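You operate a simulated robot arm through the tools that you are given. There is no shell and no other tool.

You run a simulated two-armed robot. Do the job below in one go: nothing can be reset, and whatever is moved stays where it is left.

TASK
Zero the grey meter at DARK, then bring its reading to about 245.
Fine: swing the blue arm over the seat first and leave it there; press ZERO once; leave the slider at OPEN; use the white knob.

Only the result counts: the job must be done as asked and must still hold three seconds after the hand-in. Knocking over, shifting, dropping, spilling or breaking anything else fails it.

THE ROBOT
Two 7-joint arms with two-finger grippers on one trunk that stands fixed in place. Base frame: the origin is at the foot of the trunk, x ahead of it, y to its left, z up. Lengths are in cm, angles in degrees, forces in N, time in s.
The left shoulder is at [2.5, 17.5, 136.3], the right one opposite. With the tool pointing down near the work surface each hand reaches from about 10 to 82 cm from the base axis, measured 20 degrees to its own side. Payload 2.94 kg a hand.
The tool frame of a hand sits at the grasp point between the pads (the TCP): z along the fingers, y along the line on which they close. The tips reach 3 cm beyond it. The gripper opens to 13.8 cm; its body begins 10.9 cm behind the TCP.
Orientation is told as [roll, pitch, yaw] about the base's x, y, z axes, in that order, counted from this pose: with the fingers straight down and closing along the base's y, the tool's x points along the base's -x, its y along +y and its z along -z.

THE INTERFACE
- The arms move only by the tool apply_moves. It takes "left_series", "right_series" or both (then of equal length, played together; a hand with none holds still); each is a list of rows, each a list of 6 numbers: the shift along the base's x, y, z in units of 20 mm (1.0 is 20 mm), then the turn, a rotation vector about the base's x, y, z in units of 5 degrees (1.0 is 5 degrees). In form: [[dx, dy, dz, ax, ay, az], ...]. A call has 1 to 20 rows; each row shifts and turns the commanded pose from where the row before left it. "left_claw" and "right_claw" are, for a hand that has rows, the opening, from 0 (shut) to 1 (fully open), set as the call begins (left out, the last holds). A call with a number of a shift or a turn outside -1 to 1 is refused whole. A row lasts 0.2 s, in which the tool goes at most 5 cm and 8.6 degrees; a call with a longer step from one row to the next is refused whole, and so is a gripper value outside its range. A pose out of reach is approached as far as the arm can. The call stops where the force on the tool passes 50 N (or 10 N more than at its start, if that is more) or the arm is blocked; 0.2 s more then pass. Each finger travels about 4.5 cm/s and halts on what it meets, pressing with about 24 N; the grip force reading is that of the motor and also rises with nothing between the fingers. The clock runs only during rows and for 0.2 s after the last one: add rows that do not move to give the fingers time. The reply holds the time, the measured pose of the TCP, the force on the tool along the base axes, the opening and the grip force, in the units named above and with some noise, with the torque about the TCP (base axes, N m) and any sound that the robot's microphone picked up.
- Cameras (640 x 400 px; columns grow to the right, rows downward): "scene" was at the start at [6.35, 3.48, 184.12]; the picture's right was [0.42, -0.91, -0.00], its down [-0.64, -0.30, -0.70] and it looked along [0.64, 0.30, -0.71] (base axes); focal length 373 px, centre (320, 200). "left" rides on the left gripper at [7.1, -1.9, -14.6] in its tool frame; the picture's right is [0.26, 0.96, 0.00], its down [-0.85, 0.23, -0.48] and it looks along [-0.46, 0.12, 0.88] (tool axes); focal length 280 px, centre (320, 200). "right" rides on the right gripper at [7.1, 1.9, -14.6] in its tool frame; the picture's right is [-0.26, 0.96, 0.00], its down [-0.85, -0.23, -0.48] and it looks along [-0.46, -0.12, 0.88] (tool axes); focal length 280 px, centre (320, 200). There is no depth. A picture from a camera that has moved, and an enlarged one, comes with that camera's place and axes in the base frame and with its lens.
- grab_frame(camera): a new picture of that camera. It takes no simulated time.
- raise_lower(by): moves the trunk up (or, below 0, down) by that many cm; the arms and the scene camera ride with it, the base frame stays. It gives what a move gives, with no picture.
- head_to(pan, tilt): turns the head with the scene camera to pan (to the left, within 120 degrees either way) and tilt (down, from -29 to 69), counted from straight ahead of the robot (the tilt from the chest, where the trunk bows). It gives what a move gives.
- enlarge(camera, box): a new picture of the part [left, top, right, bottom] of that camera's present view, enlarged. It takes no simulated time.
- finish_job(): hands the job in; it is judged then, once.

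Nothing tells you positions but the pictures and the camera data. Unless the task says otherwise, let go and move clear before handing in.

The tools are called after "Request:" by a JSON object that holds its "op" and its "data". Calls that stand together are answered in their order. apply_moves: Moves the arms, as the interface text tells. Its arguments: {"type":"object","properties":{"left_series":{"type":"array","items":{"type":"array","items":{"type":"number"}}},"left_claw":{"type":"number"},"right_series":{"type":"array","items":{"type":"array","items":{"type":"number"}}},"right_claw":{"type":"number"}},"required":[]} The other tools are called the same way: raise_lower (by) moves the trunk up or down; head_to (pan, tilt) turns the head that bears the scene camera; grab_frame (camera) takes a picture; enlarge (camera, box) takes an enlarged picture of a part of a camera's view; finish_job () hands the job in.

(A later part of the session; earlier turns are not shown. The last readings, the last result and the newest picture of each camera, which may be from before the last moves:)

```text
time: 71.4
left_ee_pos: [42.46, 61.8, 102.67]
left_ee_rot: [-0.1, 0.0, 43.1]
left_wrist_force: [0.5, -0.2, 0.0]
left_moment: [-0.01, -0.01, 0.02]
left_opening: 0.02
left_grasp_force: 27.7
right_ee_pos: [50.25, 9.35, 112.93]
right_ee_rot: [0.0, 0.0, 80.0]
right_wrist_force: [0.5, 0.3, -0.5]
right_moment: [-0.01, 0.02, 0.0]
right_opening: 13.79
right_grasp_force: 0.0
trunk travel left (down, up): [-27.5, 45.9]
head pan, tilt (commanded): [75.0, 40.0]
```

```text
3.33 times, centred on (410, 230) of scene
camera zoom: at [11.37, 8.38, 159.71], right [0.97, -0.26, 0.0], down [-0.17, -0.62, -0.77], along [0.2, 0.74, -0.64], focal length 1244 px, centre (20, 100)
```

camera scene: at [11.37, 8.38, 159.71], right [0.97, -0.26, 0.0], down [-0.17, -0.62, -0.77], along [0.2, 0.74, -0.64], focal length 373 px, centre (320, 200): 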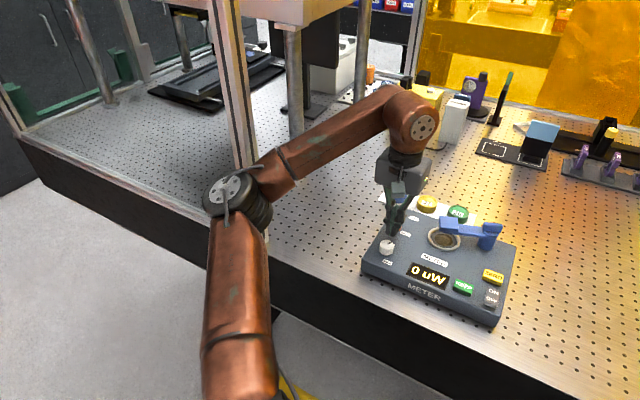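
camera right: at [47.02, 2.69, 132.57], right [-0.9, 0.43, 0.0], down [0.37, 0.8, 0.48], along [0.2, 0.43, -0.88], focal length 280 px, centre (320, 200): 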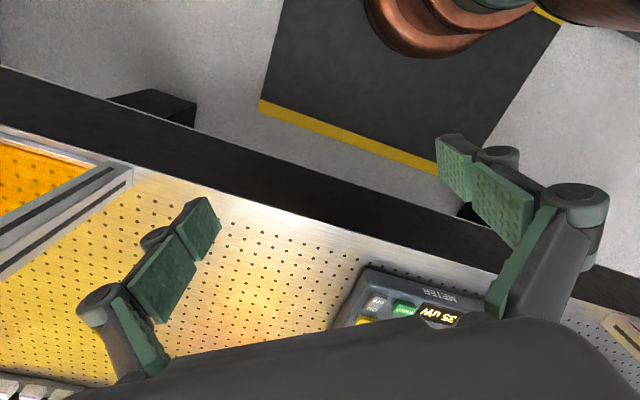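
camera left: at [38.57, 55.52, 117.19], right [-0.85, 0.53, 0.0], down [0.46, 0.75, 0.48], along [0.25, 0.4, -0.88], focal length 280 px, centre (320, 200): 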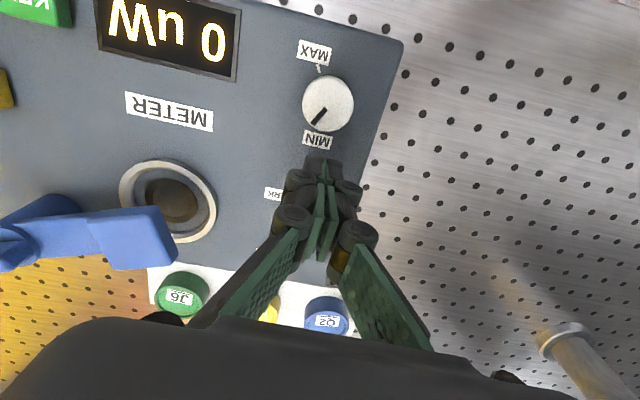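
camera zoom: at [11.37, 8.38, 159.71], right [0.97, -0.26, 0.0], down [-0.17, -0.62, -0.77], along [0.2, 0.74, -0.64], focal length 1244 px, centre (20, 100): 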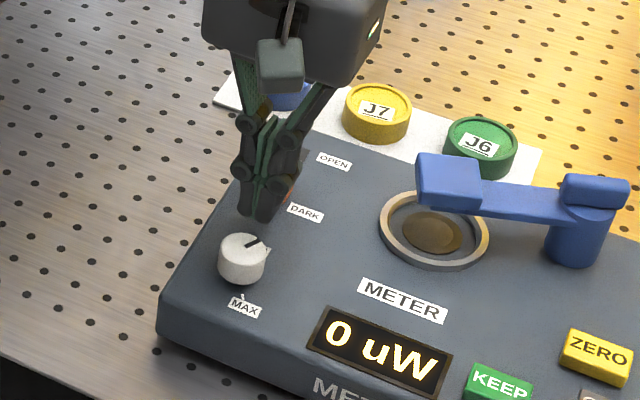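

Finger is in front of the handle, tip just at handle-top height with no contact. I'll lower 1 cm and push the handle back toward OPEN.

Request:
{"op": "apply_moves", "data": {"left_series": [[0, 0, -0.28, 0, 0, 0], [0, 0, -0.28, 0, 0, 0], [0.25, 0.25, 0, 0, 0, 0], [0.25, 0.25, 0, 0, 0, 0], [0.25, 0.25, 0, 0, 0, 0], [0.25, 0.25, 0, 0, 0, 0], [0.25, 0.25, 0, 0, 0, 0], [0.25, 0.25, 0, 0, 0, 0], [0.25, 0.25, 0, 0, 0, 0]], "left_claw": 0}}

Request:
{"op": "enlarge", "data": {"camera": "scene", "box": [350, 170, 470, 290]}}

Request:
{"op": "grab_frame", "data": {"camera": "left"}}

```text
time: 73.4
left_ee_pos: [46.05, 65.32, 101.65]
left_ee_rot: [-0.1, 0.0, 43.1]
left_wrist_force: [0.3, 0.7, 0.2]
left_moment: [0.0, 0.01, -0.03]
left_opening: 0.01
left_grasp_force: 28.7
right_ee_pos: [50.17, 9.41, 112.93]
right_ee_rot: [0.0, 0.0, 80.0]
right_wrist_force: [0.1, 0.0, 0.1]
right_moment: [0.02, 0.02, 0.01]
right_opening: 13.78
right_grasp_force: 0.0
trunk travel left (down, up): [-27.5, 45.9]
head pan, tilt (commanded): [75.0, 40.0]
```

```text
3.33 times, centred on (410, 230) of scene
camera zoom: at [11.35, 8.34, 159.72], right [0.97, -0.26, 0.0], down [-0.17, -0.62, -0.77], along [0.2, 0.74, -0.64], focal length 1244 px, centre (20, 100)
```

zoom: 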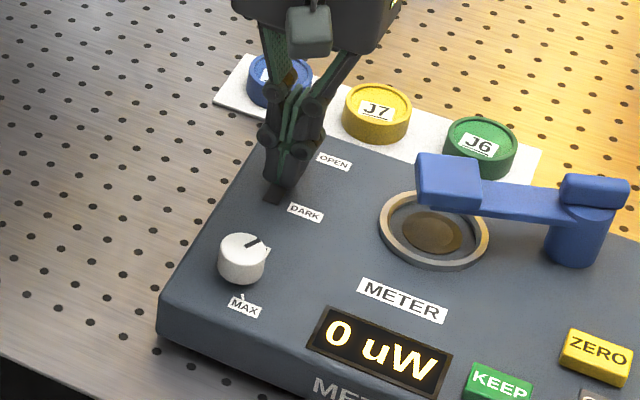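

```text
taken
camera left: at [42.1, 59.08, 116.18], right [-0.85, 0.53, 0.0], down [0.46, 0.75, 0.48], along [0.25, 0.4, -0.88], focal length 280 px, centre (320, 200)
```

left: 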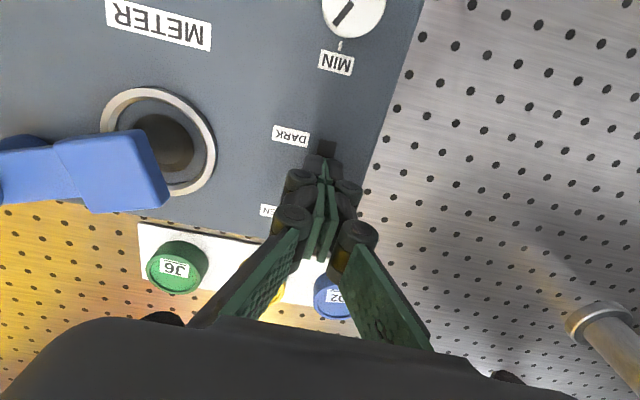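

The handle is moving along. About 1.3 cm more to OPEN; continuing gently.

Request:
{"op": "apply_moves", "data": {"left_series": [[0.18, 0.18, 0, 0, 0, 0], [0.18, 0.18, 0, 0, 0, 0], [0.12, 0.12, 0, 0, 0, 0], [0.07, 0.07, 0, 0, 0, 0]], "left_claw": 0}}

Request:
{"op": "enlarge", "data": {"camera": "scene", "box": [350, 170, 470, 290]}}

```text
time: 74.4
left_ee_pos: [47.03, 66.35, 101.63]
left_ee_rot: [0.0, 0.2, 43.0]
left_wrist_force: [-4.6, -5.9, -2.7]
left_moment: [-0.11, 0.1, 0.06]
left_opening: 0.0
left_grasp_force: 28.4
right_ee_pos: [50.22, 9.46, 112.98]
right_ee_rot: [0.1, 0.0, 80.0]
right_wrist_force: [-0.1, -0.7, 0.0]
right_moment: [0.0, -0.03, 0.0]
right_opening: 13.79
right_grasp_force: 0.0
trunk travel left (down, up): [-27.5, 45.9]
head pan, tilt (commanded): [75.0, 40.0]
```

```text
3.33 times, centred on (410, 230) of scene
camera zoom: at [11.29, 8.29, 159.72], right [0.97, -0.26, 0.0], down [-0.17, -0.62, -0.77], along [0.2, 0.74, -0.64], focal length 1244 px, centre (20, 100)
```

zoom: 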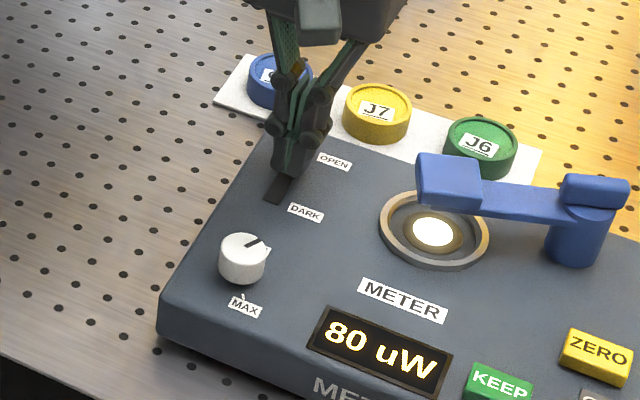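

Slider is against its OPEN stop and the display shows 80 uW. I'll back off, rise, then move above the knob with the gripper opening and yaw turned to about 83° to leave room for turning.

Request:
{"op": "apply_moves", "data": {"left_series": [[-0.2, -0.2, 0, 0, 0, 0], [0, 0, 1, 0, 0, 0], [0, 0, 1, 0, 0, 0], [0, 0, 1, 0, 0, 0], [0, 0, 1, 0, 0, 0]], "left_claw": 0}}

Request:
{"op": "apply_moves", "data": {"left_series": [[-0.43, -0.48, 0, 0, 0, 1], [-0.43, -0.48, 0, 0, 0, 1], [-0.43, -0.48, 0, 0, 0, 1], [-0.43, -0.48, 0, 0, 0, 1], [-0.43, -0.48, 0, 0, 0, 1], [-0.43, -0.48, 0, 0, 0, 1], [-0.43, -0.48, 0, 0, 0, 1], [-0.43, -0.48, 0, 0, 0, 1]], "left_claw": 0.55}}

Request:
{"op": "grab_frame", "data": {"camera": "scene"}}

Request:
{"op": "grab_frame", "data": {"camera": "left"}}

```text
time: 75.6
left_ee_pos: [46.73, 65.9, 109.97]
left_ee_rot: [0.0, 0.0, 43.0]
left_wrist_force: [-0.6, -0.2, 0.0]
left_moment: [-0.02, -0.02, 0.01]
left_opening: 0.01
left_grasp_force: 28.7
right_ee_pos: [50.09, 9.38, 112.85]
right_ee_rot: [0.0, 0.0, 80.0]
right_wrist_force: [0.9, -1.0, 0.0]
right_moment: [-0.01, 0.02, 0.01]
right_opening: 13.79
right_grasp_force: 0.1
trunk travel left (down, up): [-27.5, 45.9]
head pan, tilt (commanded): [75.0, 40.0]
```

```text
time: 77.4
left_ee_pos: [39.74, 58.18, 109.69]
left_ee_rot: [-0.2, 0.0, 83.2]
left_wrist_force: [0.5, 0.0, 0.2]
left_moment: [0.03, -0.03, -0.01]
left_opening: 7.59
left_grasp_force: 0.0
right_ee_pos: [50.21, 9.31, 112.99]
right_ee_rot: [0.0, 0.0, 80.0]
right_wrist_force: [-1.4, -0.1, -0.3]
right_moment: [0.03, -0.01, 0.01]
right_opening: 13.78
right_grasp_force: 0.0
trunk travel left (down, up): [-27.5, 45.9]
head pan, tilt (commanded): [75.0, 40.0]
```

```text
taken
camera scene: at [11.29, 8.27, 159.73], right [0.97, -0.26, 0.0], down [-0.17, -0.62, -0.77], along [0.2, 0.74, -0.64], focal length 373 px, centre (320, 200)
```

scene: 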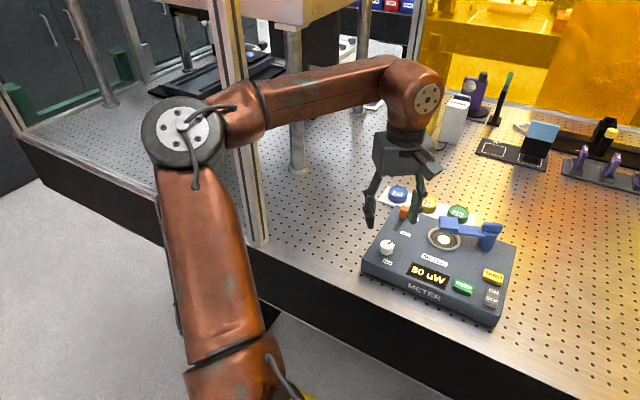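

```text
taken
camera left: at [40.77, 50.98, 124.22], right [-0.99, -0.15, 0.0], down [-0.13, 0.87, 0.48], along [-0.07, 0.47, -0.88], focal length 280 px, centre (320, 200)
```

left: 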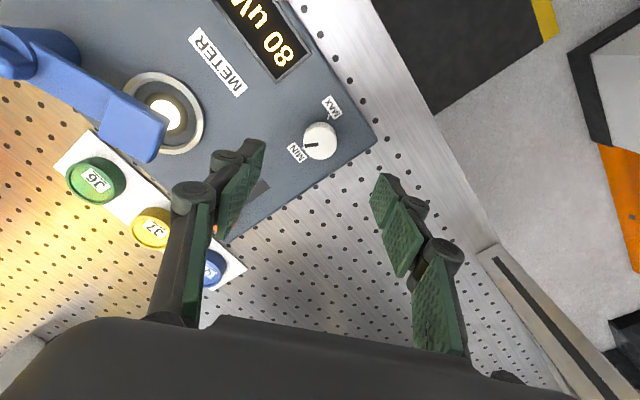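

Request:
{"op": "enlarge", "data": {"camera": "left", "box": [270, 80, 370, 180]}}

Request:
{"op": "enlarge", "data": {"camera": "scene", "box": [360, 210, 460, 300]}}

```text
4.00 times, centred on (320, 130) of left
camera zoom: at [40.77, 50.98, 124.22], right [-0.99, -0.15, 0.0], down [-0.13, 0.87, 0.48], along [-0.07, 0.47, -0.88], focal length 1122 px, centre (320, 480)
```

zoom: 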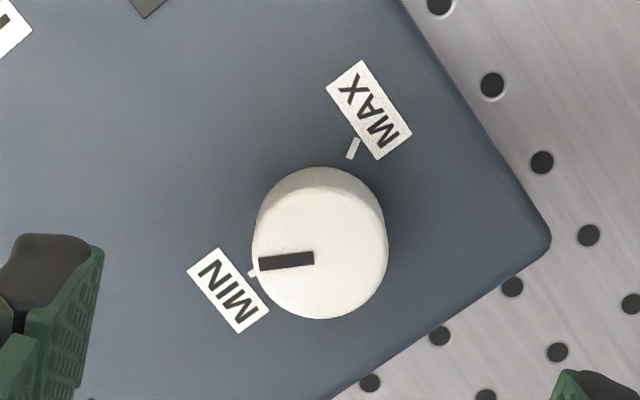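

```text
4.44 times, centred on (410, 255) of scene
camera zoom: at [11.29, 8.27, 159.73], right [0.97, -0.26, 0.0], down [-0.17, -0.62, -0.77], along [0.2, 0.74, -0.64], focal length 1658 px, centre (-80, -44)
```

zoom: 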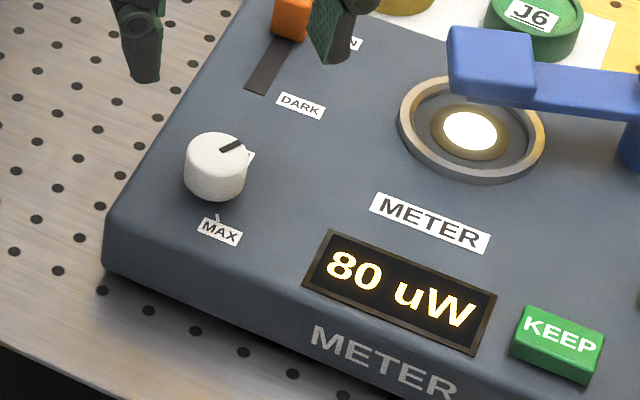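

The pointer sits about 28° clockwise of the MIN tick, and MAX lies further clockwise, so I need to turn the knob clockwise (negative about z). I'll lower the open fingers around it.

Request:
{"op": "apply_moves", "data": {"left_series": [[0, -0.05, -0.7, 0, 0, 0], [0, -0.05, -0.7, 0, 0, 0], [0, 0, -0.7, 0, 0, 0], [0, 0, -0.7, 0, 0, 0], [0, 0, -0.7, 0, 0, 0], [0, 0, -0.6, 0, 0, 0]], "left_claw": 0.5}}

Request:
{"op": "grab_frame", "data": {"camera": "left"}}

Request:
{"op": "enlarge", "data": {"camera": "scene", "box": [340, 150, 480, 300]}}

```text
time: 78.8
left_ee_pos: [39.86, 58.01, 101.57]
left_ee_rot: [-0.1, -0.1, 83.1]
left_wrist_force: [0.8, 0.0, 0.1]
left_moment: [-0.02, 0.02, 0.01]
left_opening: 6.88
left_grasp_force: 0.1
right_ee_pos: [50.2, 9.36, 113.01]
right_ee_rot: [0.0, 0.0, 80.0]
right_wrist_force: [-0.5, -0.3, 0.0]
right_moment: [0.01, 0.01, 0.01]
right_opening: 13.8
right_grasp_force: 0.3
trunk travel left (down, up): [-27.5, 45.9]
head pan, tilt (commanded): [75.0, 40.0]
```

```text
taken
camera left: at [40.82, 50.86, 116.01], right [-0.99, -0.14, 0.0], down [-0.13, 0.87, 0.48], along [-0.07, 0.47, -0.88], focal length 280 px, centre (320, 200)
```

left: 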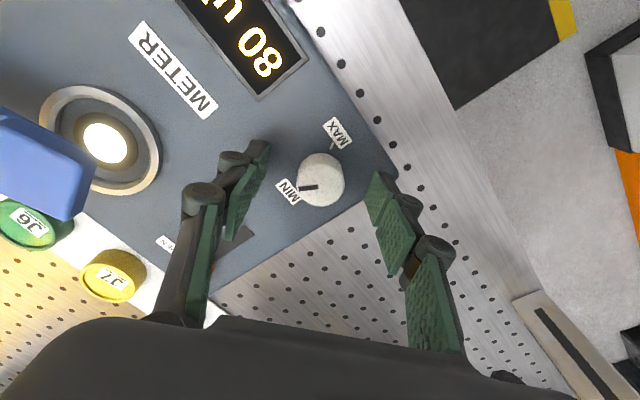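

```text
2.67 times, centred on (410, 225) of scene
camera zoom: at [11.35, 8.35, 159.72], right [0.97, -0.26, 0.0], down [-0.17, -0.62, -0.77], along [0.2, 0.74, -0.64], focal length 995 px, centre (80, 133)
```

zoom: 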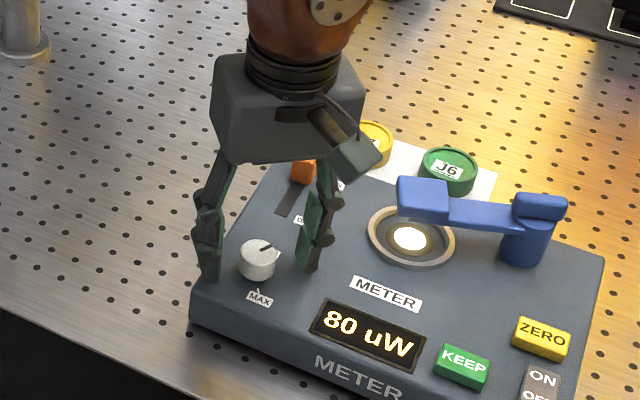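

Fingers straddle the knob evenly. I'll lower a touch more and close on it.

Request:
{"op": "apply_moves", "data": {"left_series": [[0, 0, -0.15, 0, 0, 0], [0, 0, 0, 0, 0, 0]]}}

Request:
{"op": "apply_moves", "data": {"left_series": [[0, 0, 0, 0, 0, 0], [0, 0, 0, 0, 0, 0], [0, 0, 0, 0, 0, 0], [0, 0, 0, 0, 0, 0], [0, 0, 0, 0, 0, 0]], "left_claw": 0.1}}

Request:
{"op": "grab_frame", "data": {"camera": "left"}}

Request:
{"op": "enlarge", "data": {"camera": "scene", "box": [340, 150, 480, 300]}}

```text
time: 79.4
left_ee_pos: [39.64, 58.03, 101.03]
left_ee_rot: [0.0, 0.0, 83.0]
left_wrist_force: [0.2, -0.5, 0.1]
left_moment: [0.0, 0.01, -0.03]
left_opening: 6.9
left_grasp_force: 0.1
right_ee_pos: [50.2, 9.37, 112.93]
right_ee_rot: [0.0, 0.1, 80.0]
right_wrist_force: [-0.4, -0.5, 0.1]
right_moment: [-0.02, 0.01, 0.01]
right_opening: 13.79
right_grasp_force: 0.0
trunk travel left (down, up): [-27.5, 45.9]
head pan, tilt (commanded): [75.0, 40.0]
```

```text
time: 80.6
left_ee_pos: [39.82, 58.04, 101.17]
left_ee_rot: [-0.1, 0.0, 83.0]
left_wrist_force: [2.5, 0.5, -0.2]
left_moment: [0.0, -0.09, 0.02]
left_opening: 2.91
left_grasp_force: 45.1
right_ee_pos: [50.14, 9.17, 113.02]
right_ee_rot: [0.0, 0.0, 80.0]
right_wrist_force: [-0.1, 0.2, -0.2]
right_moment: [0.01, 0.0, -0.03]
right_opening: 13.8
right_grasp_force: 0.1
trunk travel left (down, up): [-27.5, 45.9]
head pan, tilt (commanded): [75.0, 40.0]
```

```text
taken
camera left: at [40.75, 50.82, 115.68], right [-0.99, -0.14, 0.0], down [-0.13, 0.87, 0.48], along [-0.07, 0.47, -0.88], focal length 280 px, centre (320, 200)
```

left: 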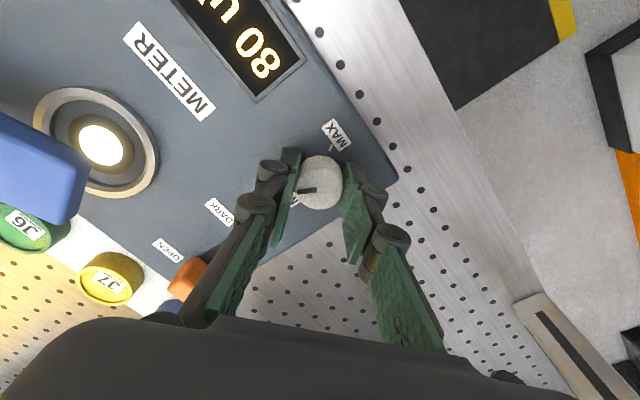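

```text
2.67 times, centred on (410, 225) of scene
camera zoom: at [11.38, 8.34, 159.71], right [0.97, -0.26, 0.0], down [-0.17, -0.62, -0.77], along [0.2, 0.74, -0.64], focal length 995 px, centre (80, 133)
```

zoom: 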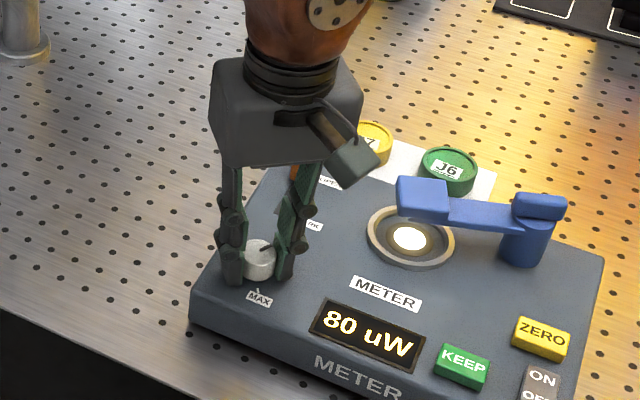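

The knob is held (opening 2.9 cm) and the display is visible. I'll turn clockwise by about 15° and read.

Request:
{"op": "apply_moves", "data": {"left_series": [[0, 0, 0, 0, 0, -0.6], [0, 0, 0, 0, 0, -0.8], [0, 0, 0, 0, 0, -0.8], [0, 0, 0, 0, 0, -0.8], [0, 0, 0, 0, 0, 0]]}}

Request:
{"op": "enlarge", "data": {"camera": "scene", "box": [340, 150, 480, 300]}}

Request:
{"op": "grab_frame", "data": {"camera": "left"}}

```text
time: 81.8
left_ee_pos: [39.78, 58.06, 101.23]
left_ee_rot: [0.0, 0.1, 68.0]
left_wrist_force: [0.3, -3.8, -4.4]
left_moment: [0.0, 0.03, -0.01]
left_opening: 2.87
left_grasp_force: 44.7
right_ee_pos: [50.12, 9.35, 112.85]
right_ee_rot: [0.0, 0.0, 80.0]
right_wrist_force: [0.1, -0.5, -0.4]
right_moment: [0.01, 0.03, -0.01]
right_opening: 13.79
right_grasp_force: 0.1
trunk travel left (down, up): [-27.5, 45.9]
head pan, tilt (commanded): [75.0, 40.0]
```

```text
2.67 times, centred on (410, 225) of scene
camera zoom: at [11.36, 8.32, 159.71], right [0.97, -0.26, 0.0], down [-0.17, -0.62, -0.77], along [0.2, 0.74, -0.64], focal length 995 px, centre (80, 133)
```

zoom: 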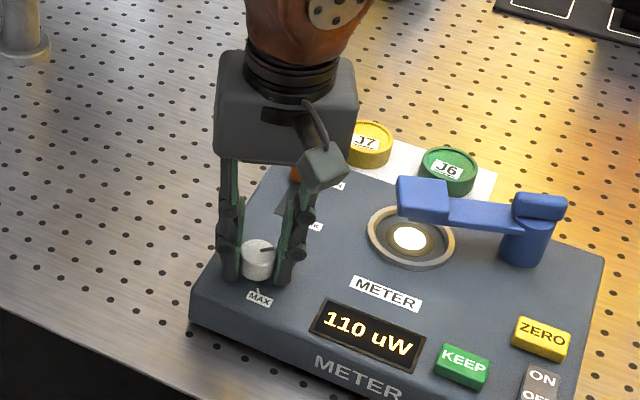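

```text
taken
camera left: at [38.83, 50.83, 115.69], right [-0.99, 0.12, 0.0], down [0.1, 0.87, 0.47], along [0.06, 0.47, -0.88], focal length 280 px, centre (320, 200)
```

left: 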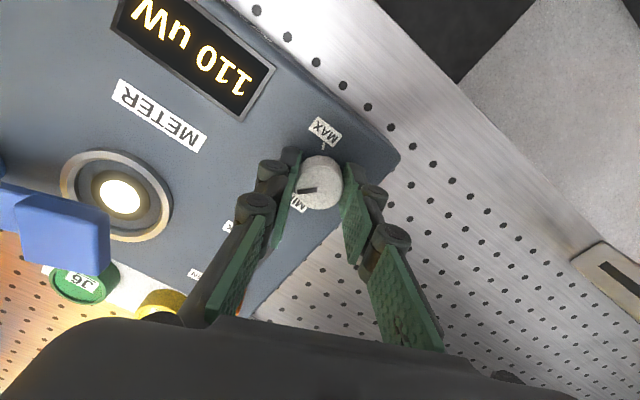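

15° gave +30 (80→110), about 2 per degree, so I need roughly 67° more. I'll turn 45° and read again.

Request:
{"op": "apply_moves", "data": {"left_series": [[0, 0, 0, 0, 0, -0.9], [0, 0, 0, 0, 0, -0.9], [0, 0, 0, 0, 0, -0.9], [0, 0, 0, 0, 0, -0.9], [0, 0, 0, 0, 0, -0.9], [0, 0, 0, 0, 0, -0.9], [0, 0, 0, 0, 0, -0.9], [0, 0, 0, 0, 0, -0.9], [0, 0, 0, 0, 0, -0.9], [0, 0, 0, 0, 0, -0.9], [0, 0, 0, 0, 0, 0]]}}

Request:
{"op": "enlarge", "data": {"camera": "scene", "box": [340, 150, 480, 300]}}

Request:
{"op": "grab_frame", "data": {"camera": "left"}}

```text
time: 84.2
left_ee_pos: [39.62, 58.11, 101.19]
left_ee_rot: [0.0, -0.1, 23.0]
left_wrist_force: [-10.9, 1.4, -6.8]
left_moment: [0.13, 0.31, -0.02]
left_opening: 2.86
left_grasp_force: 45.0
right_ee_pos: [50.2, 9.54, 112.97]
right_ee_rot: [0.0, 0.1, 79.9]
right_wrist_force: [0.9, 1.1, -0.1]
right_moment: [-0.02, 0.0, 0.0]
right_opening: 13.82
right_grasp_force: 0.1
trunk travel left (down, up): [-27.5, 45.9]
head pan, tilt (commanded): [75.0, 40.0]
```

```text
2.67 times, centred on (410, 225) of scene
camera zoom: at [11.24, 8.42, 159.72], right [0.97, -0.26, 0.0], down [-0.17, -0.62, -0.77], along [0.2, 0.74, -0.64], focal length 995 px, centre (80, 133)
```

zoom: 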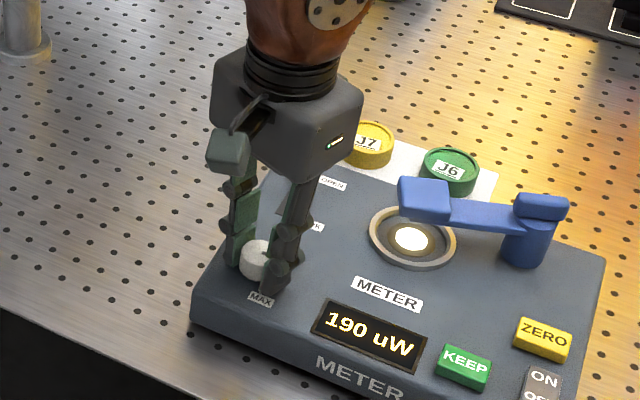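

```text
taken
camera left: at [33.84, 53.64, 115.69], right [-0.62, 0.79, 0.0], down [0.69, 0.54, 0.48], along [0.37, 0.29, -0.88], focal length 280 px, centre (320, 200)
```

left: 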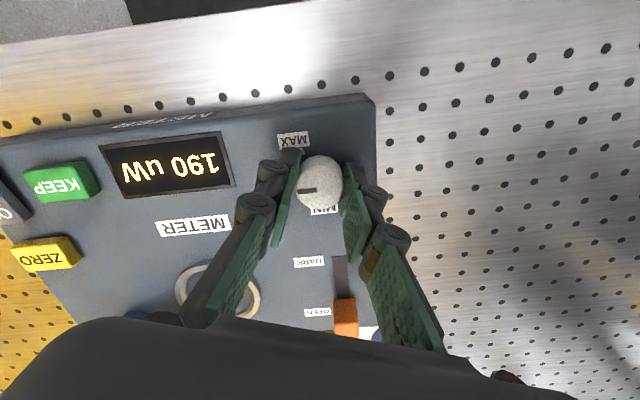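

Now 190, with a modest side force from a slight centre offset. I'll ease the hand a few mm toward −x while turning another 22°.

Request:
{"op": "apply_moves", "data": {"left_series": [[-0.04, 0, 0, 0, 0, -0.7], [-0.04, 0, 0, 0, 0, -0.9], [-0.04, 0, 0, 0, 0, -0.9], [-0.04, 0, 0, 0, 0, -0.9], [0, 0, 0, 0, 0, -0.9], [0, 0, 0, 0, 0, 0]]}}

Request:
{"op": "enlarge", "data": {"camera": "scene", "box": [340, 150, 480, 300]}}

```text
time: 84.9
left_ee_pos: [39.76, 58.1, 100.94]
left_ee_rot: [-0.3, -0.7, 14.7]
left_wrist_force: [6.0, 3.9, 45.9]
left_moment: [0.63, 0.32, -0.22]
left_opening: 2.95
left_grasp_force: 11.8
right_ee_pos: [50.03, 9.19, 112.27]
right_ee_rot: [0.0, -0.1, 80.0]
right_wrist_force: [0.9, 0.1, 0.9]
right_moment: [-0.02, 0.04, -0.01]
right_opening: 13.78
right_grasp_force: 0.1
trunk travel left (down, up): [-27.5, 45.9]
head pan, tilt (commanded): [75.0, 40.0]
stopped in row 3 (left hand): the force on the tool passed its limit at 81 N (the readings are from after the stop); the commanded pose is now the measured one
```

```text
2.67 times, centred on (410, 225) of scene
camera zoom: at [11.14, 7.92, 159.83], right [0.97, -0.26, 0.0], down [-0.17, -0.62, -0.77], along [0.2, 0.74, -0.64], focal length 995 px, centre (80, 133)
```

zoom: 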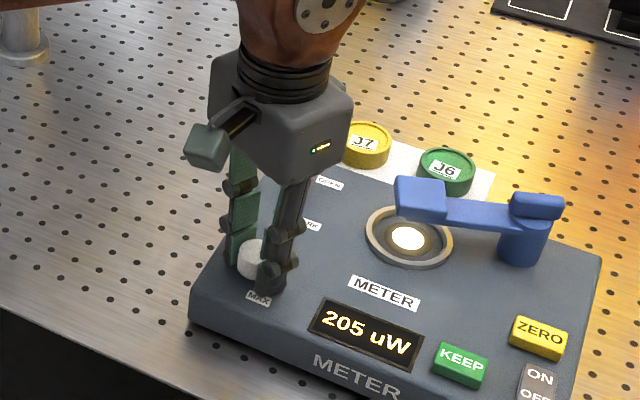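

The move stopped on a sudden force (mostly upward on the tool). I'll look at the whole situation before doing anything else.

Request:
{"op": "grab_frame", "data": {"camera": "scene"}}

Request:
{"op": "grab_frame", "data": {"camera": "left"}}

```text
taken
camera scene: at [11.14, 7.92, 159.83], right [0.97, -0.26, 0.0], down [-0.17, -0.62, -0.77], along [0.2, 0.74, -0.64], focal length 373 px, centre (320, 200)
```

scene: 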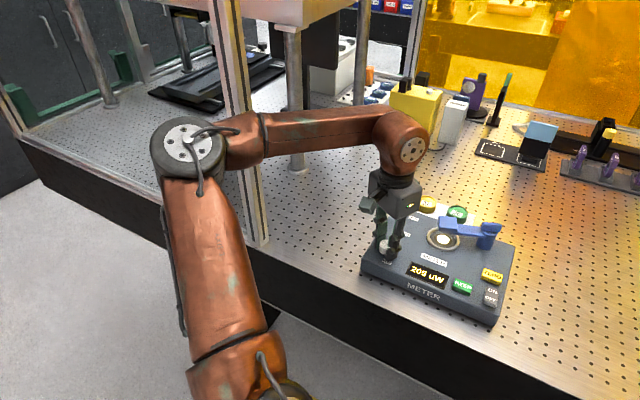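

```text
taken
camera left: at [33.07, 54.6, 115.35], right [-0.5, 0.87, -0.01], down [0.76, 0.44, 0.49], along [0.43, 0.24, -0.87], focal length 280 px, centre (320, 200)
```

left: 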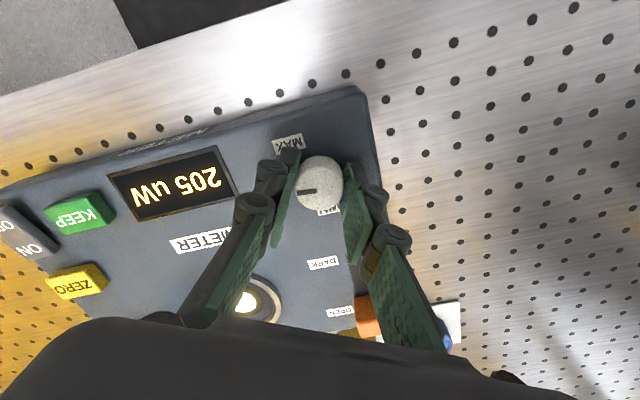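

The knob is at 205 and nothing looks displaced, but the tips seem to be pressing on the panel. I'll open the fingers and lift away gently, then regrasp with a fresh yaw.

Request:
{"op": "apply_moves", "data": {"left_series": [[0, 0, 0.1, 0, 0, 0], [0, 0, 0.05, 0, 0, 0], [0, 0, 0, 0, 0, 0], [0, 0, 0, 0, 0, 0], [0, 0, 0, 0, 0, 0]], "left_claw": 0.5}}

Request:
{"op": "grab_frame", "data": {"camera": "left"}}

Request:
{"op": "enlarge", "data": {"camera": "scene", "box": [340, 150, 540, 330]}}

```text
time: 86.1
left_ee_pos: [39.44, 58.07, 100.61]
left_ee_rot: [-0.3, 0.2, 14.6]
left_wrist_force: [-6.7, -1.1, 13.8]
left_moment: [-0.04, 0.17, -0.04]
left_opening: 7.17
left_grasp_force: 4.5
right_ee_pos: [50.03, 9.42, 112.2]
right_ee_rot: [0.0, 0.0, 80.1]
right_wrist_force: [1.4, 0.7, 0.5]
right_moment: [0.01, 0.04, -0.01]
right_opening: 13.8
right_grasp_force: 0.1
trunk travel left (down, up): [-27.5, 45.9]
head pan, tilt (commanded): [75.0, 40.0]
```

```text
taken
camera left: at [32.98, 54.71, 115.09], right [-0.5, 0.87, 0.0], down [0.76, 0.44, 0.47], along [0.41, 0.23, -0.88], focal length 280 px, centre (320, 200)
```

left: 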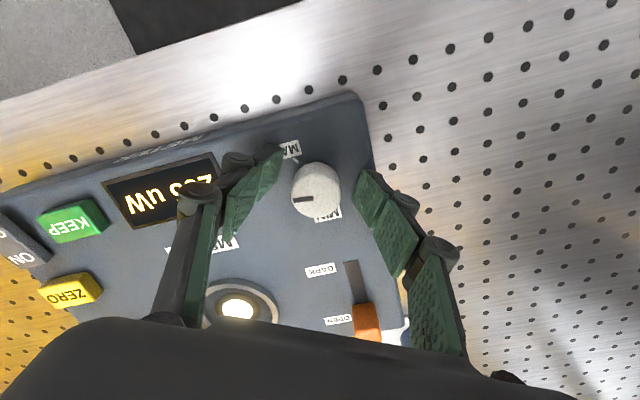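

```text
2.22 times, centred on (440, 240) of scene
camera zoom: at [11.23, 8.23, 159.73], right [0.97, -0.26, 0.0], down [-0.17, -0.62, -0.77], along [0.2, 0.74, -0.64], focal length 829 px, centre (53, 111)
```

zoom: 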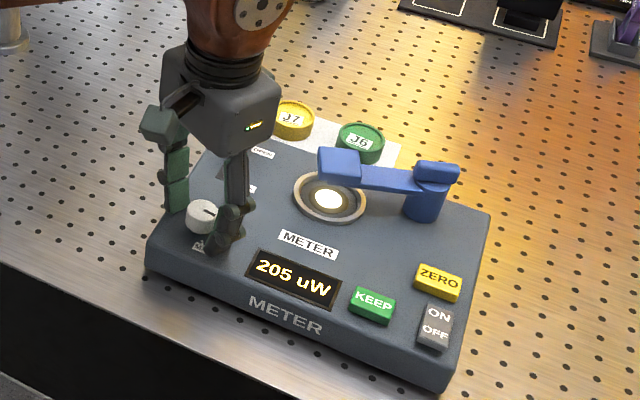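

The fingers are open and the display holds 205. The tips still rest lightly on the panel, so I'll lift straight up.

Request:
{"op": "apply_moves", "data": {"left_series": [[0, 0, 0.3, 0, 0, 0], [0, 0, 0.6, 0, 0, 0], [0, 0, 0.8, 0, 0, 0], [0, 0, 1, 0, 0, 0], [0, 0, 1, 0, 0, 0]], "left_claw": 0.5}}

Request:
{"op": "grab_frame", "data": {"camera": "left"}}

Request:
{"op": "grab_frame", "data": {"camera": "scene"}}

```text
time: 87.3
left_ee_pos: [39.3, 58.33, 107.94]
left_ee_rot: [-0.2, 0.2, 14.6]
left_wrist_force: [0.8, 0.2, 0.1]
left_moment: [0.02, 0.0, 0.02]
left_opening: 6.88
left_grasp_force: 0.1
right_ee_pos: [50.14, 9.42, 112.08]
right_ee_rot: [0.2, 0.0, 80.0]
right_wrist_force: [-0.8, -0.7, 0.0]
right_moment: [0.0, 0.01, 0.02]
right_opening: 13.78
right_grasp_force: 0.0
trunk travel left (down, up): [-27.5, 45.9]
head pan, tilt (commanded): [75.0, 40.0]
```

```text
taken
camera left: at [32.96, 54.85, 122.42], right [-0.5, 0.87, 0.0], down [0.76, 0.44, 0.47], along [0.41, 0.23, -0.88], focal length 280 px, centre (320, 200)
```

left: 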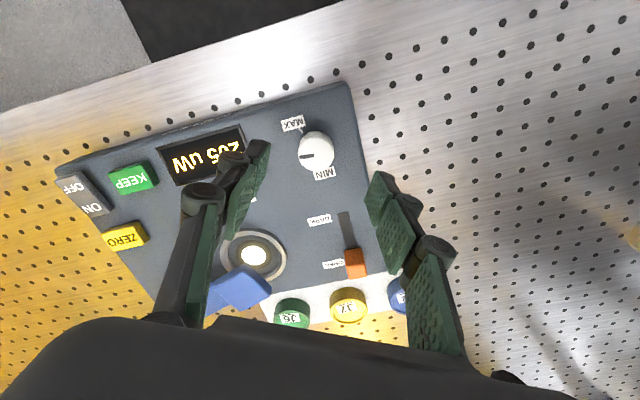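

```text
taken
camera scene: at [11.31, 8.3, 159.72], right [0.97, -0.26, 0.0], down [-0.17, -0.62, -0.77], along [0.2, 0.74, -0.64], focal length 373 px, centre (320, 200)
```

scene: 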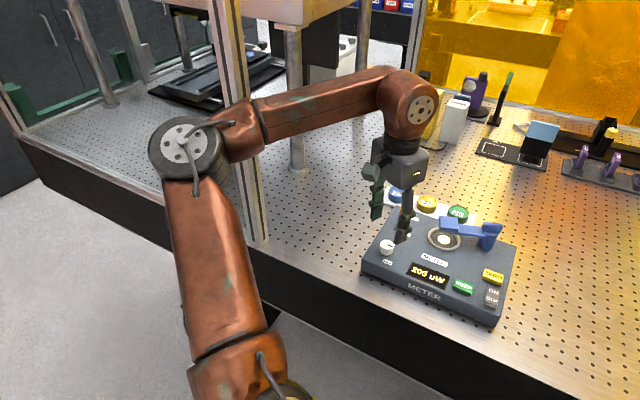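

All is still in place: reading 205, slider OPEN, arm over the seat, knob at [39.6, 58]. I'll turn the hand back to yaw 83° above the knob for a fresh, slightly higher grasp.

Request:
{"op": "apply_moves", "data": {"left_series": [[0.0125, -0.012, 0, 0, 0, 0.977], [0.0125, -0.012, 0, 0, 0, 0.977], [0.0125, -0.012, 0, 0, 0, 0.977], [0.0125, -0.012, 0, 0, 0, 0.977], [0.0125, -0.012, 0, 0, 0, 0.977], [0.0125, -0.012, 0, 0, 0, 0.977], [0.0125, -0.012, 0, 0, 0, 0.977], [0.0125, -0.012, 0, 0, 0, 0.977], [0.0125, -0.012, 0, 0, 0, 0.977], [0.0125, -0.012, 0, 0, 0, 0.977], [0.0125, -0.012, 0, 0, 0, 0.977], [0.0125, -0.012, 0, 0, 0, 0.977], [0.0125, -0.012, 0, 0, 0, 0.977], [0.0125, -0.012, 0, 0, 0, 0.977]], "left_claw": 0.5}}

Request:
{"op": "grab_frame", "data": {"camera": "left"}}

Request:
{"op": "enlarge", "data": {"camera": "left", "box": [270, 80, 370, 180]}}

Request:
{"op": "enlarge", "data": {"camera": "scene", "box": [340, 150, 540, 330]}}

```text
time: 90.3
left_ee_pos: [39.82, 58.13, 107.85]
left_ee_rot: [-0.2, 0.2, 83.0]
left_wrist_force: [2.1, 0.0, -0.1]
left_moment: [-0.01, -0.03, 0.0]
left_opening: 6.92
left_grasp_force: 0.0
right_ee_pos: [50.1, 9.52, 112.14]
right_ee_rot: [0.2, 0.1, 80.0]
right_wrist_force: [0.1, -0.5, -0.3]
right_moment: [-0.01, -0.02, -0.01]
right_opening: 13.8
right_grasp_force: 0.0
trunk travel left (down, up): [-27.5, 45.9]
head pan, tilt (commanded): [75.0, 40.0]
```

```text
taken
camera left: at [40.77, 50.89, 122.36], right [-0.99, -0.14, 0.0], down [-0.13, 0.87, 0.47], along [-0.06, 0.47, -0.88], focal length 280 px, centre (320, 200)
```

left: 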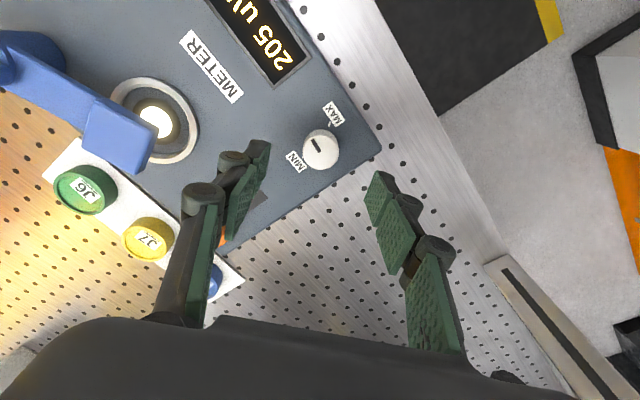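

```text
4.00 times, centred on (320, 130) of left
camera zoom: at [40.77, 50.89, 122.36], right [-0.99, -0.14, 0.0], down [-0.13, 0.87, 0.47], along [-0.06, 0.47, -0.88], focal length 1122 px, centre (320, 480)
```

zoom: 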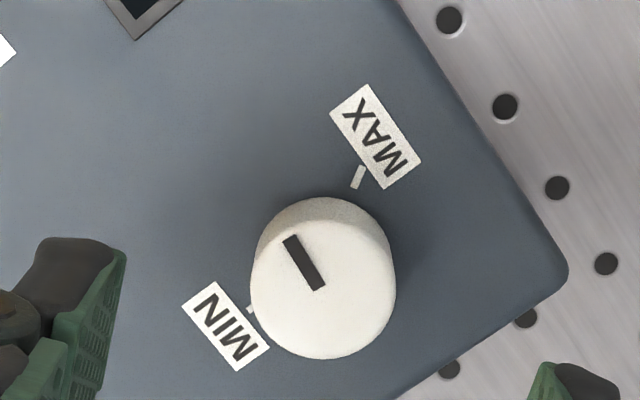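

```text
2.22 times, centred on (440, 240) of scene
camera zoom: at [11.33, 8.32, 159.72], right [0.97, -0.26, 0.0], down [-0.17, -0.62, -0.77], along [0.2, 0.74, -0.64], focal length 829 px, centre (53, 111)
```

zoom: 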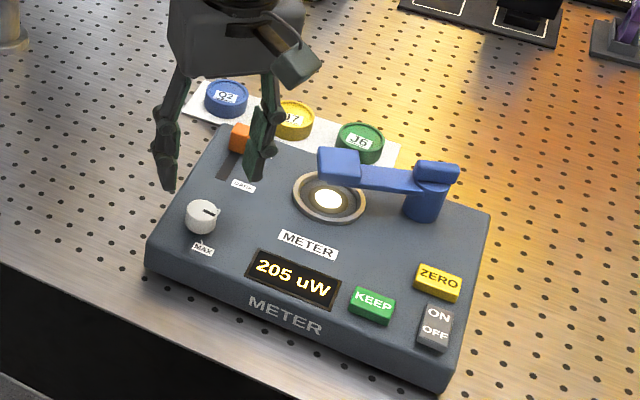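

The knob centre measures [39.7, 58.4], so my earlier grasp was about 3 mm off centre. I'll correct that and lower to a slightly higher grasp height.

Request:
{"op": "apply_moves", "data": {"left_series": [[-0.03, 0.07, -0.635, 0, 0, 0], [-0.03, 0.07, -0.635, 0, 0, 0], [0, 0, -0.635, 0, 0, 0], [0, 0, -0.635, 0, 0, 0], [0, 0, -0.6, 0, 0, 0], [0, 0, 0, 0, 0, 0]], "left_claw": 0.45}}

Request:
{"op": "enlarge", "data": {"camera": "left", "box": [200, 80, 440, 280]}}

```text
time: 91.7
left_ee_pos: [39.85, 58.27, 101.51]
left_ee_rot: [-0.3, 0.1, 82.9]
left_wrist_force: [0.8, -0.2, 0.2]
left_moment: [0.02, 0.01, 0.02]
left_opening: 6.2
left_grasp_force: 0.2
right_ee_pos: [50.15, 9.54, 112.18]
right_ee_rot: [0.1, 0.0, 80.1]
right_wrist_force: [-0.9, -0.7, -0.2]
right_moment: [-0.01, -0.01, 0.0]
right_opening: 13.78
right_grasp_force: 0.1
trunk travel left (down, up): [-27.5, 45.9]
head pan, tilt (commanded): [75.0, 40.0]
```

```text
2.00 times, centred on (320, 180) of left
camera zoom: at [40.6, 51.04, 115.99], right [-0.99, -0.14, -0.01], down [-0.13, 0.87, 0.47], along [-0.06, 0.47, -0.88], focal length 561 px, centre (320, 240)
```

zoom: 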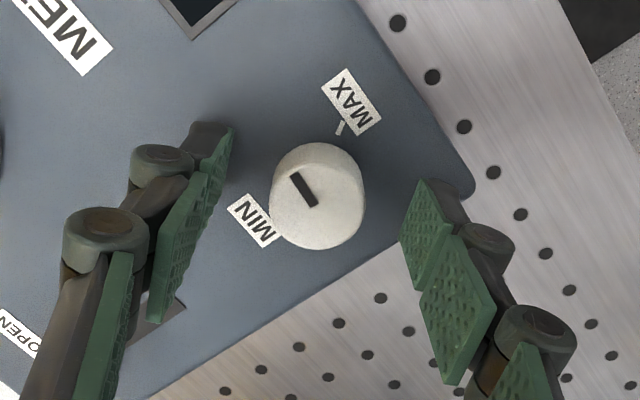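

Well centred. Closing on the knob.

Request:
{"op": "apply_moves", "data": {"left_series": [[0, 0.04, 0, 0, 0, 0], [0, 0.04, 0, 0, 0, 0], [0, 0, 0, 0, 0, 0], [0, 0, 0, 0, 0, 0], [0, 0, 0, 0, 0, 0]], "left_claw": 0.15}}

Request:
{"op": "enlarge", "data": {"camera": "scene", "box": [340, 150, 540, 330]}}

```text
time: 92.9
left_ee_pos: [39.84, 58.33, 101.63]
left_ee_rot: [-0.3, 0.2, 82.9]
left_wrist_force: [4.1, -5.8, -4.1]
left_moment: [-0.33, -0.35, 0.0]
left_opening: 2.92
left_grasp_force: 45.3
right_ee_pos: [50.32, 9.3, 112.16]
right_ee_rot: [0.1, 0.1, 79.9]
right_wrist_force: [0.2, 0.8, 0.3]
right_moment: [-0.02, 0.02, 0.0]
right_opening: 13.8
right_grasp_force: 0.1
trunk travel left (down, up): [-27.5, 45.9]
head pan, tilt (commanded): [75.0, 40.0]
```

```text
2.22 times, centred on (440, 240) of scene
camera zoom: at [11.41, 8.28, 159.71], right [0.97, -0.26, 0.0], down [-0.17, -0.62, -0.77], along [0.2, 0.74, -0.64], focal length 829 px, centre (53, 111)
```

zoom: 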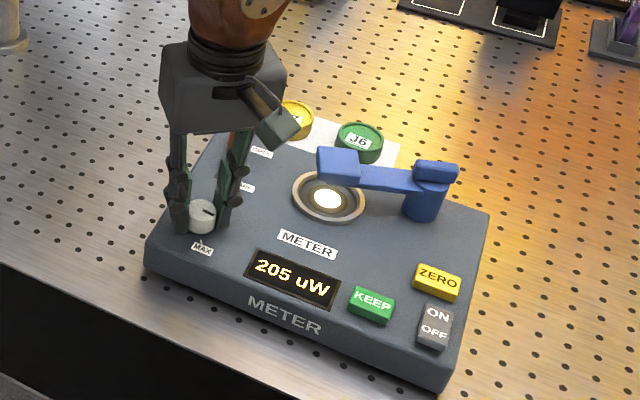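

Held, still 205. Now turning clockwise about 16° slowly.

Request:
{"op": "apply_moves", "data": {"left_series": [[0, 0, 0, 0, 0, -0.5], [0, 0, 0, 0, 0, -0.5], [0, 0, 0, 0, 0, -0.5], [0, 0, 0, 0, 0, -0.5], [0, 0, 0, 0, 0, -0.5], [0, 0, 0, 0, 0, -0.5], [0, 0, 0, 0, 0, -0.2], [0, 0, 0, 0, 0, 0]]}}

Request:
{"op": "enlarge", "data": {"camera": "scene", "box": [340, 150, 540, 330]}}

```text
time: 94.7
left_ee_pos: [39.8, 58.38, 101.55]
left_ee_rot: [-0.4, 0.3, 66.8]
left_wrist_force: [10.7, -18.1, -19.4]
left_moment: [-1.01, -0.34, 0.02]
left_opening: 2.91
left_grasp_force: 44.7
right_ee_pos: [50.29, 9.29, 112.11]
right_ee_rot: [0.1, 0.0, 80.0]
right_wrist_force: [-0.8, -0.1, 0.4]
right_moment: [-0.05, 0.03, 0.02]
right_opening: 13.8
right_grasp_force: 0.2
trunk travel left (down, up): [-27.5, 45.9]
head pan, tilt (commanded): [75.0, 40.0]
```

```text
2.22 times, centred on (440, 240) of scene
camera zoom: at [11.6, 8.25, 159.7], right [0.97, -0.26, 0.0], down [-0.17, -0.62, -0.77], along [0.2, 0.74, -0.64], focal length 829 px, centre (53, 111)
```

zoom: 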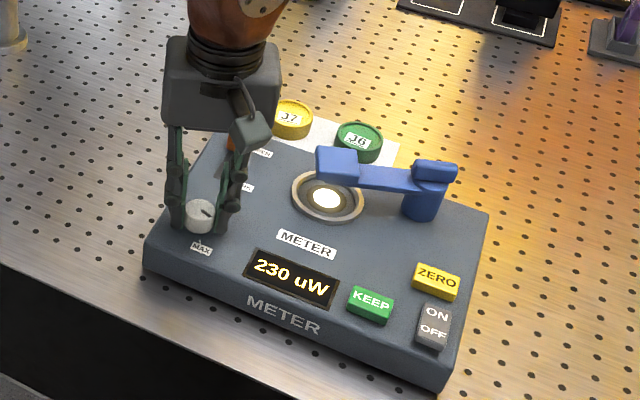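

230 now. I'll ease the side load slightly while turning another 7°.

Request:
{"op": "apply_moves", "data": {"left_series": [[0.02, -0.05, -0.03, 0, 0, -0.35], [0.02, -0.05, -0.03, 0, 0, -0.35], [0, -0.03, 0, 0, 0, -0.35], [0, 0, 0, 0, 0, -0.35], [0, 0, 0, 0, 0, 0]]}}

Request:
{"op": "enlarge", "data": {"camera": "scene", "box": [340, 150, 540, 330]}}

```text
time: 95.9
left_ee_pos: [39.82, 58.31, 101.44]
left_ee_rot: [-0.3, 0.1, 60.0]
left_wrist_force: [6.0, -1.4, -3.4]
left_moment: [0.28, -0.44, 0.02]
left_opening: 2.89
left_grasp_force: 45.0
right_ee_pos: [50.26, 9.43, 112.08]
right_ee_rot: [0.1, 0.1, 80.1]
right_wrist_force: [-0.2, 0.6, 0.1]
right_moment: [-0.02, 0.03, 0.0]
right_opening: 13.8
right_grasp_force: 0.0
trunk travel left (down, up): [-27.5, 45.9]
head pan, tilt (commanded): [75.0, 40.0]
```

```text
2.22 times, centred on (440, 240) of scene
camera zoom: at [11.44, 8.35, 159.71], right [0.97, -0.26, 0.0], down [-0.17, -0.62, -0.77], along [0.2, 0.74, -0.64], focal length 829 px, centre (53, 111)
```

zoom: 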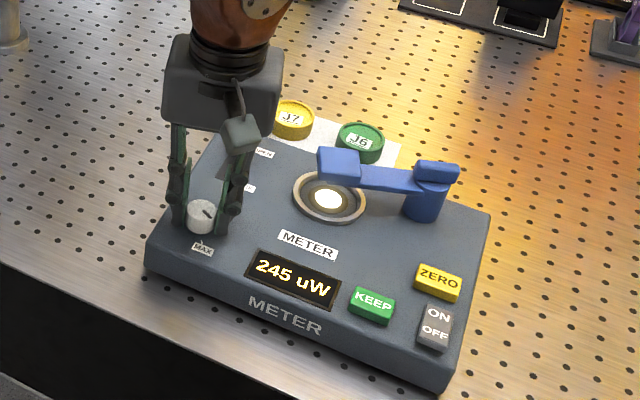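

The display reads 245 and the side load is small. I'll open the fingers without moving.

Request:
{"op": "apply_moves", "data": {"left_series": [[0, 0, 0, 0, 0, 0], [0, 0, 0, 0, 0, 0], [0, 0, 0, 0, 0, 0], [0, 0, 0, 0, 0, 0]], "left_claw": 0.5}}

Request:
{"op": "enlarge", "data": {"camera": "scene", "box": [340, 150, 540, 330]}}

```text
time: 96.9
left_ee_pos: [39.96, 58.26, 101.51]
left_ee_rot: [-0.3, 0.2, 59.8]
left_wrist_force: [1.2, -0.7, -0.1]
left_moment: [0.01, -0.01, 0.01]
left_opening: 6.9
left_grasp_force: 0.1
right_ee_pos: [50.18, 9.4, 112.08]
right_ee_rot: [0.1, 0.2, 80.0]
right_wrist_force: [-0.6, -0.5, 0.8]
right_moment: [0.01, 0.03, 0.0]
right_opening: 13.8
right_grasp_force: 0.1
trunk travel left (down, up): [-27.5, 45.9]
head pan, tilt (commanded): [75.0, 40.0]
```

```text
2.22 times, centred on (440, 240) of scene
camera zoom: at [11.34, 8.32, 159.72], right [0.97, -0.26, 0.0], down [-0.17, -0.62, -0.77], along [0.2, 0.74, -0.64], focal length 829 px, centre (53, 111)
```

zoom: 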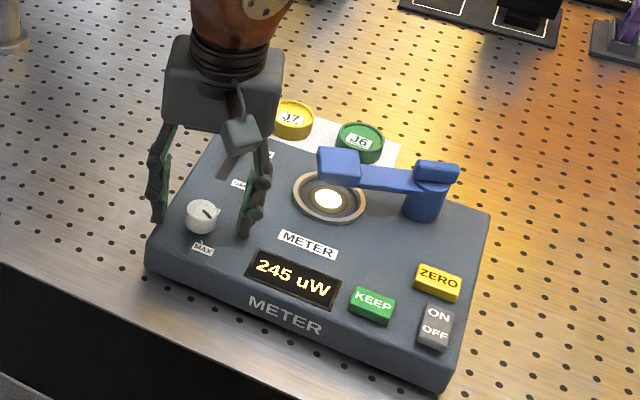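

The reading holds at 245 with the fingers open and no contact. I'll lift straight up and clear of the meter, then check everything.

Request:
{"op": "apply_moves", "data": {"left_series": [[0, 0, 0.4, 0, 0, 0], [0, 0, 0.8, 0, 0, 0], [0, 0, 1, 0, 0, 0], [0, 0, 1, 0, 0, 0], [0, 0, 1, 0, 0, 0], [0, 0, 1, 0, 0, 0], [0, 0, 1, 0, 0, 0], [0, 0, 1, 0, 0, 0], [0, 0, 1, 0, 0, 0]], "left_claw": 0.5}}

Request:
{"op": "enlarge", "data": {"camera": "scene", "box": [340, 150, 540, 330]}}

Request:
{"op": "grab_frame", "data": {"camera": "scene"}}

Request:
{"op": "grab_frame", "data": {"camera": "left"}}

```text
time: 98.9
left_ee_pos: [39.94, 58.22, 117.65]
left_ee_rot: [-0.1, 0.2, 59.8]
left_wrist_force: [0.3, 0.2, -0.9]
left_moment: [0.0, 0.0, 0.01]
left_opening: 6.93
left_grasp_force: 0.0
right_ee_pos: [50.2, 9.33, 112.1]
right_ee_rot: [0.1, 0.1, 80.0]
right_wrist_force: [1.3, 0.3, 0.1]
right_moment: [-0.01, -0.02, -0.01]
right_opening: 13.79
right_grasp_force: 0.1
trunk travel left (down, up): [-27.5, 45.9]
head pan, tilt (commanded): [75.0, 40.0]
```

```text
2.22 times, centred on (440, 240) of scene
camera zoom: at [11.34, 8.3, 159.72], right [0.97, -0.26, 0.0], down [-0.17, -0.62, -0.77], along [0.2, 0.74, -0.64], focal length 829 px, centre (53, 111)
```

zoom: 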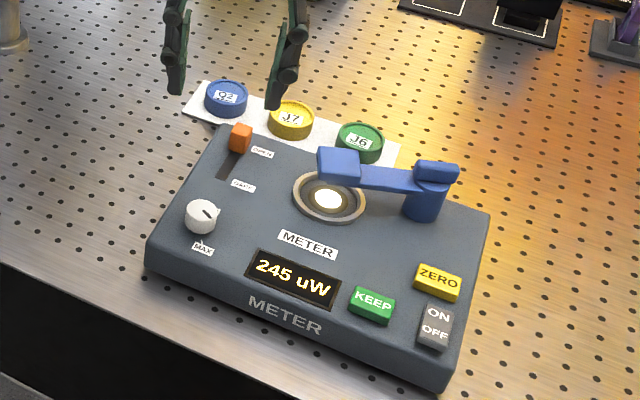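

```text
taken
camera scene: at [11.34, 8.3, 159.72], right [0.97, -0.26, 0.0], down [-0.17, -0.62, -0.77], along [0.2, 0.74, -0.64], focal length 373 px, centre (320, 200)
```

scene: 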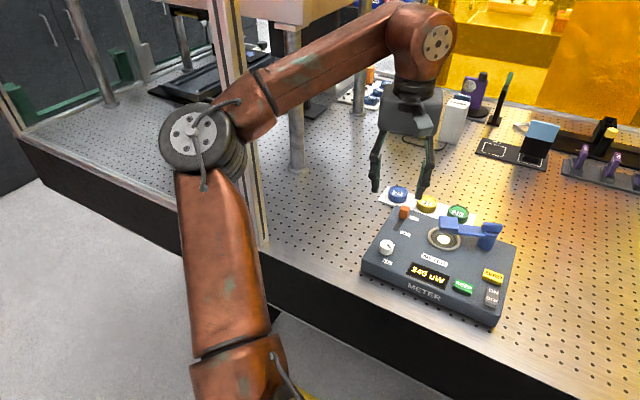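

```text
taken
camera left: at [37.98, 51.2, 132.26], right [-0.97, 0.26, 0.0], down [0.22, 0.85, 0.47], along [0.12, 0.45, -0.88], focal length 280 px, centre (320, 200)
```

left: 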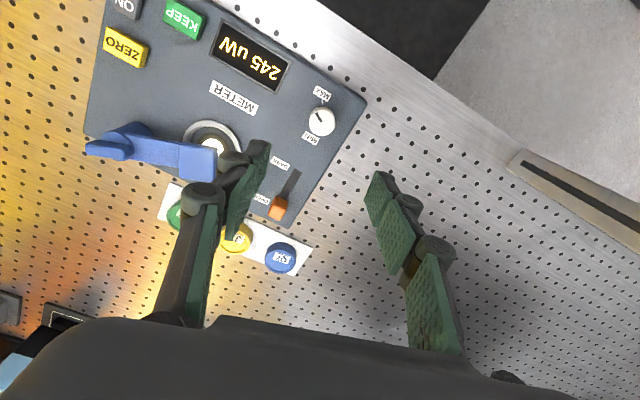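

Everything is as asked: blue arm centred over the seat, slider at OPEN, ZERO pressed once at DARK, display steady at 245 uW, caps and the rest undisturbed, both hands clear. One last pause and look before handing in.

Request:
{"op": "apply_moves", "data": {"left_series": [[0, 0, 0.5, 0, 0, 0], [0, 0, 0, 0, 0, 0], [0, 0, 0, 0, 0, 0], [0, 0, 0, 0, 0, 0], [0, 0, 0, 0, 0, 0], [0, 0, 0, 0, 0, 0], [0, 0, 0, 0, 0, 0], [0, 0, 0, 0, 0, 0], [0, 0, 0, 0, 0, 0], [0, 0, 0, 0, 0, 0]]}}

Request:
{"op": "enlarge", "data": {"camera": "scene", "box": [340, 150, 540, 330]}}

```text
time: 101.1
left_ee_pos: [40.0, 58.35, 118.87]
left_ee_rot: [-0.3, 0.2, 59.9]
left_wrist_force: [-0.4, 0.2, -0.2]
left_moment: [0.02, 0.0, 0.05]
left_opening: 6.89
left_grasp_force: 0.1
right_ee_pos: [50.1, 9.36, 112.14]
right_ee_rot: [0.2, 0.1, 79.9]
right_wrist_force: [0.0, 0.7, 0.2]
right_moment: [-0.01, 0.01, -0.01]
right_opening: 13.79
right_grasp_force: 0.0
trunk travel left (down, up): [-27.5, 45.9]
head pan, tilt (commanded): [75.0, 40.0]
```

```text
2.22 times, centred on (440, 240) of scene
camera zoom: at [11.33, 8.31, 159.72], right [0.97, -0.26, 0.0], down [-0.17, -0.62, -0.77], along [0.2, 0.74, -0.64], focal length 829 px, centre (53, 111)
```

zoom: 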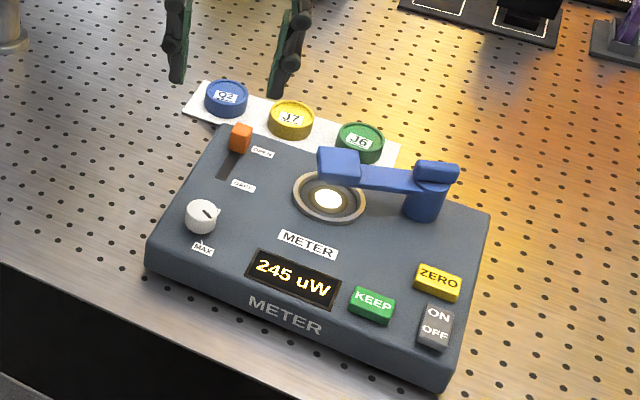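

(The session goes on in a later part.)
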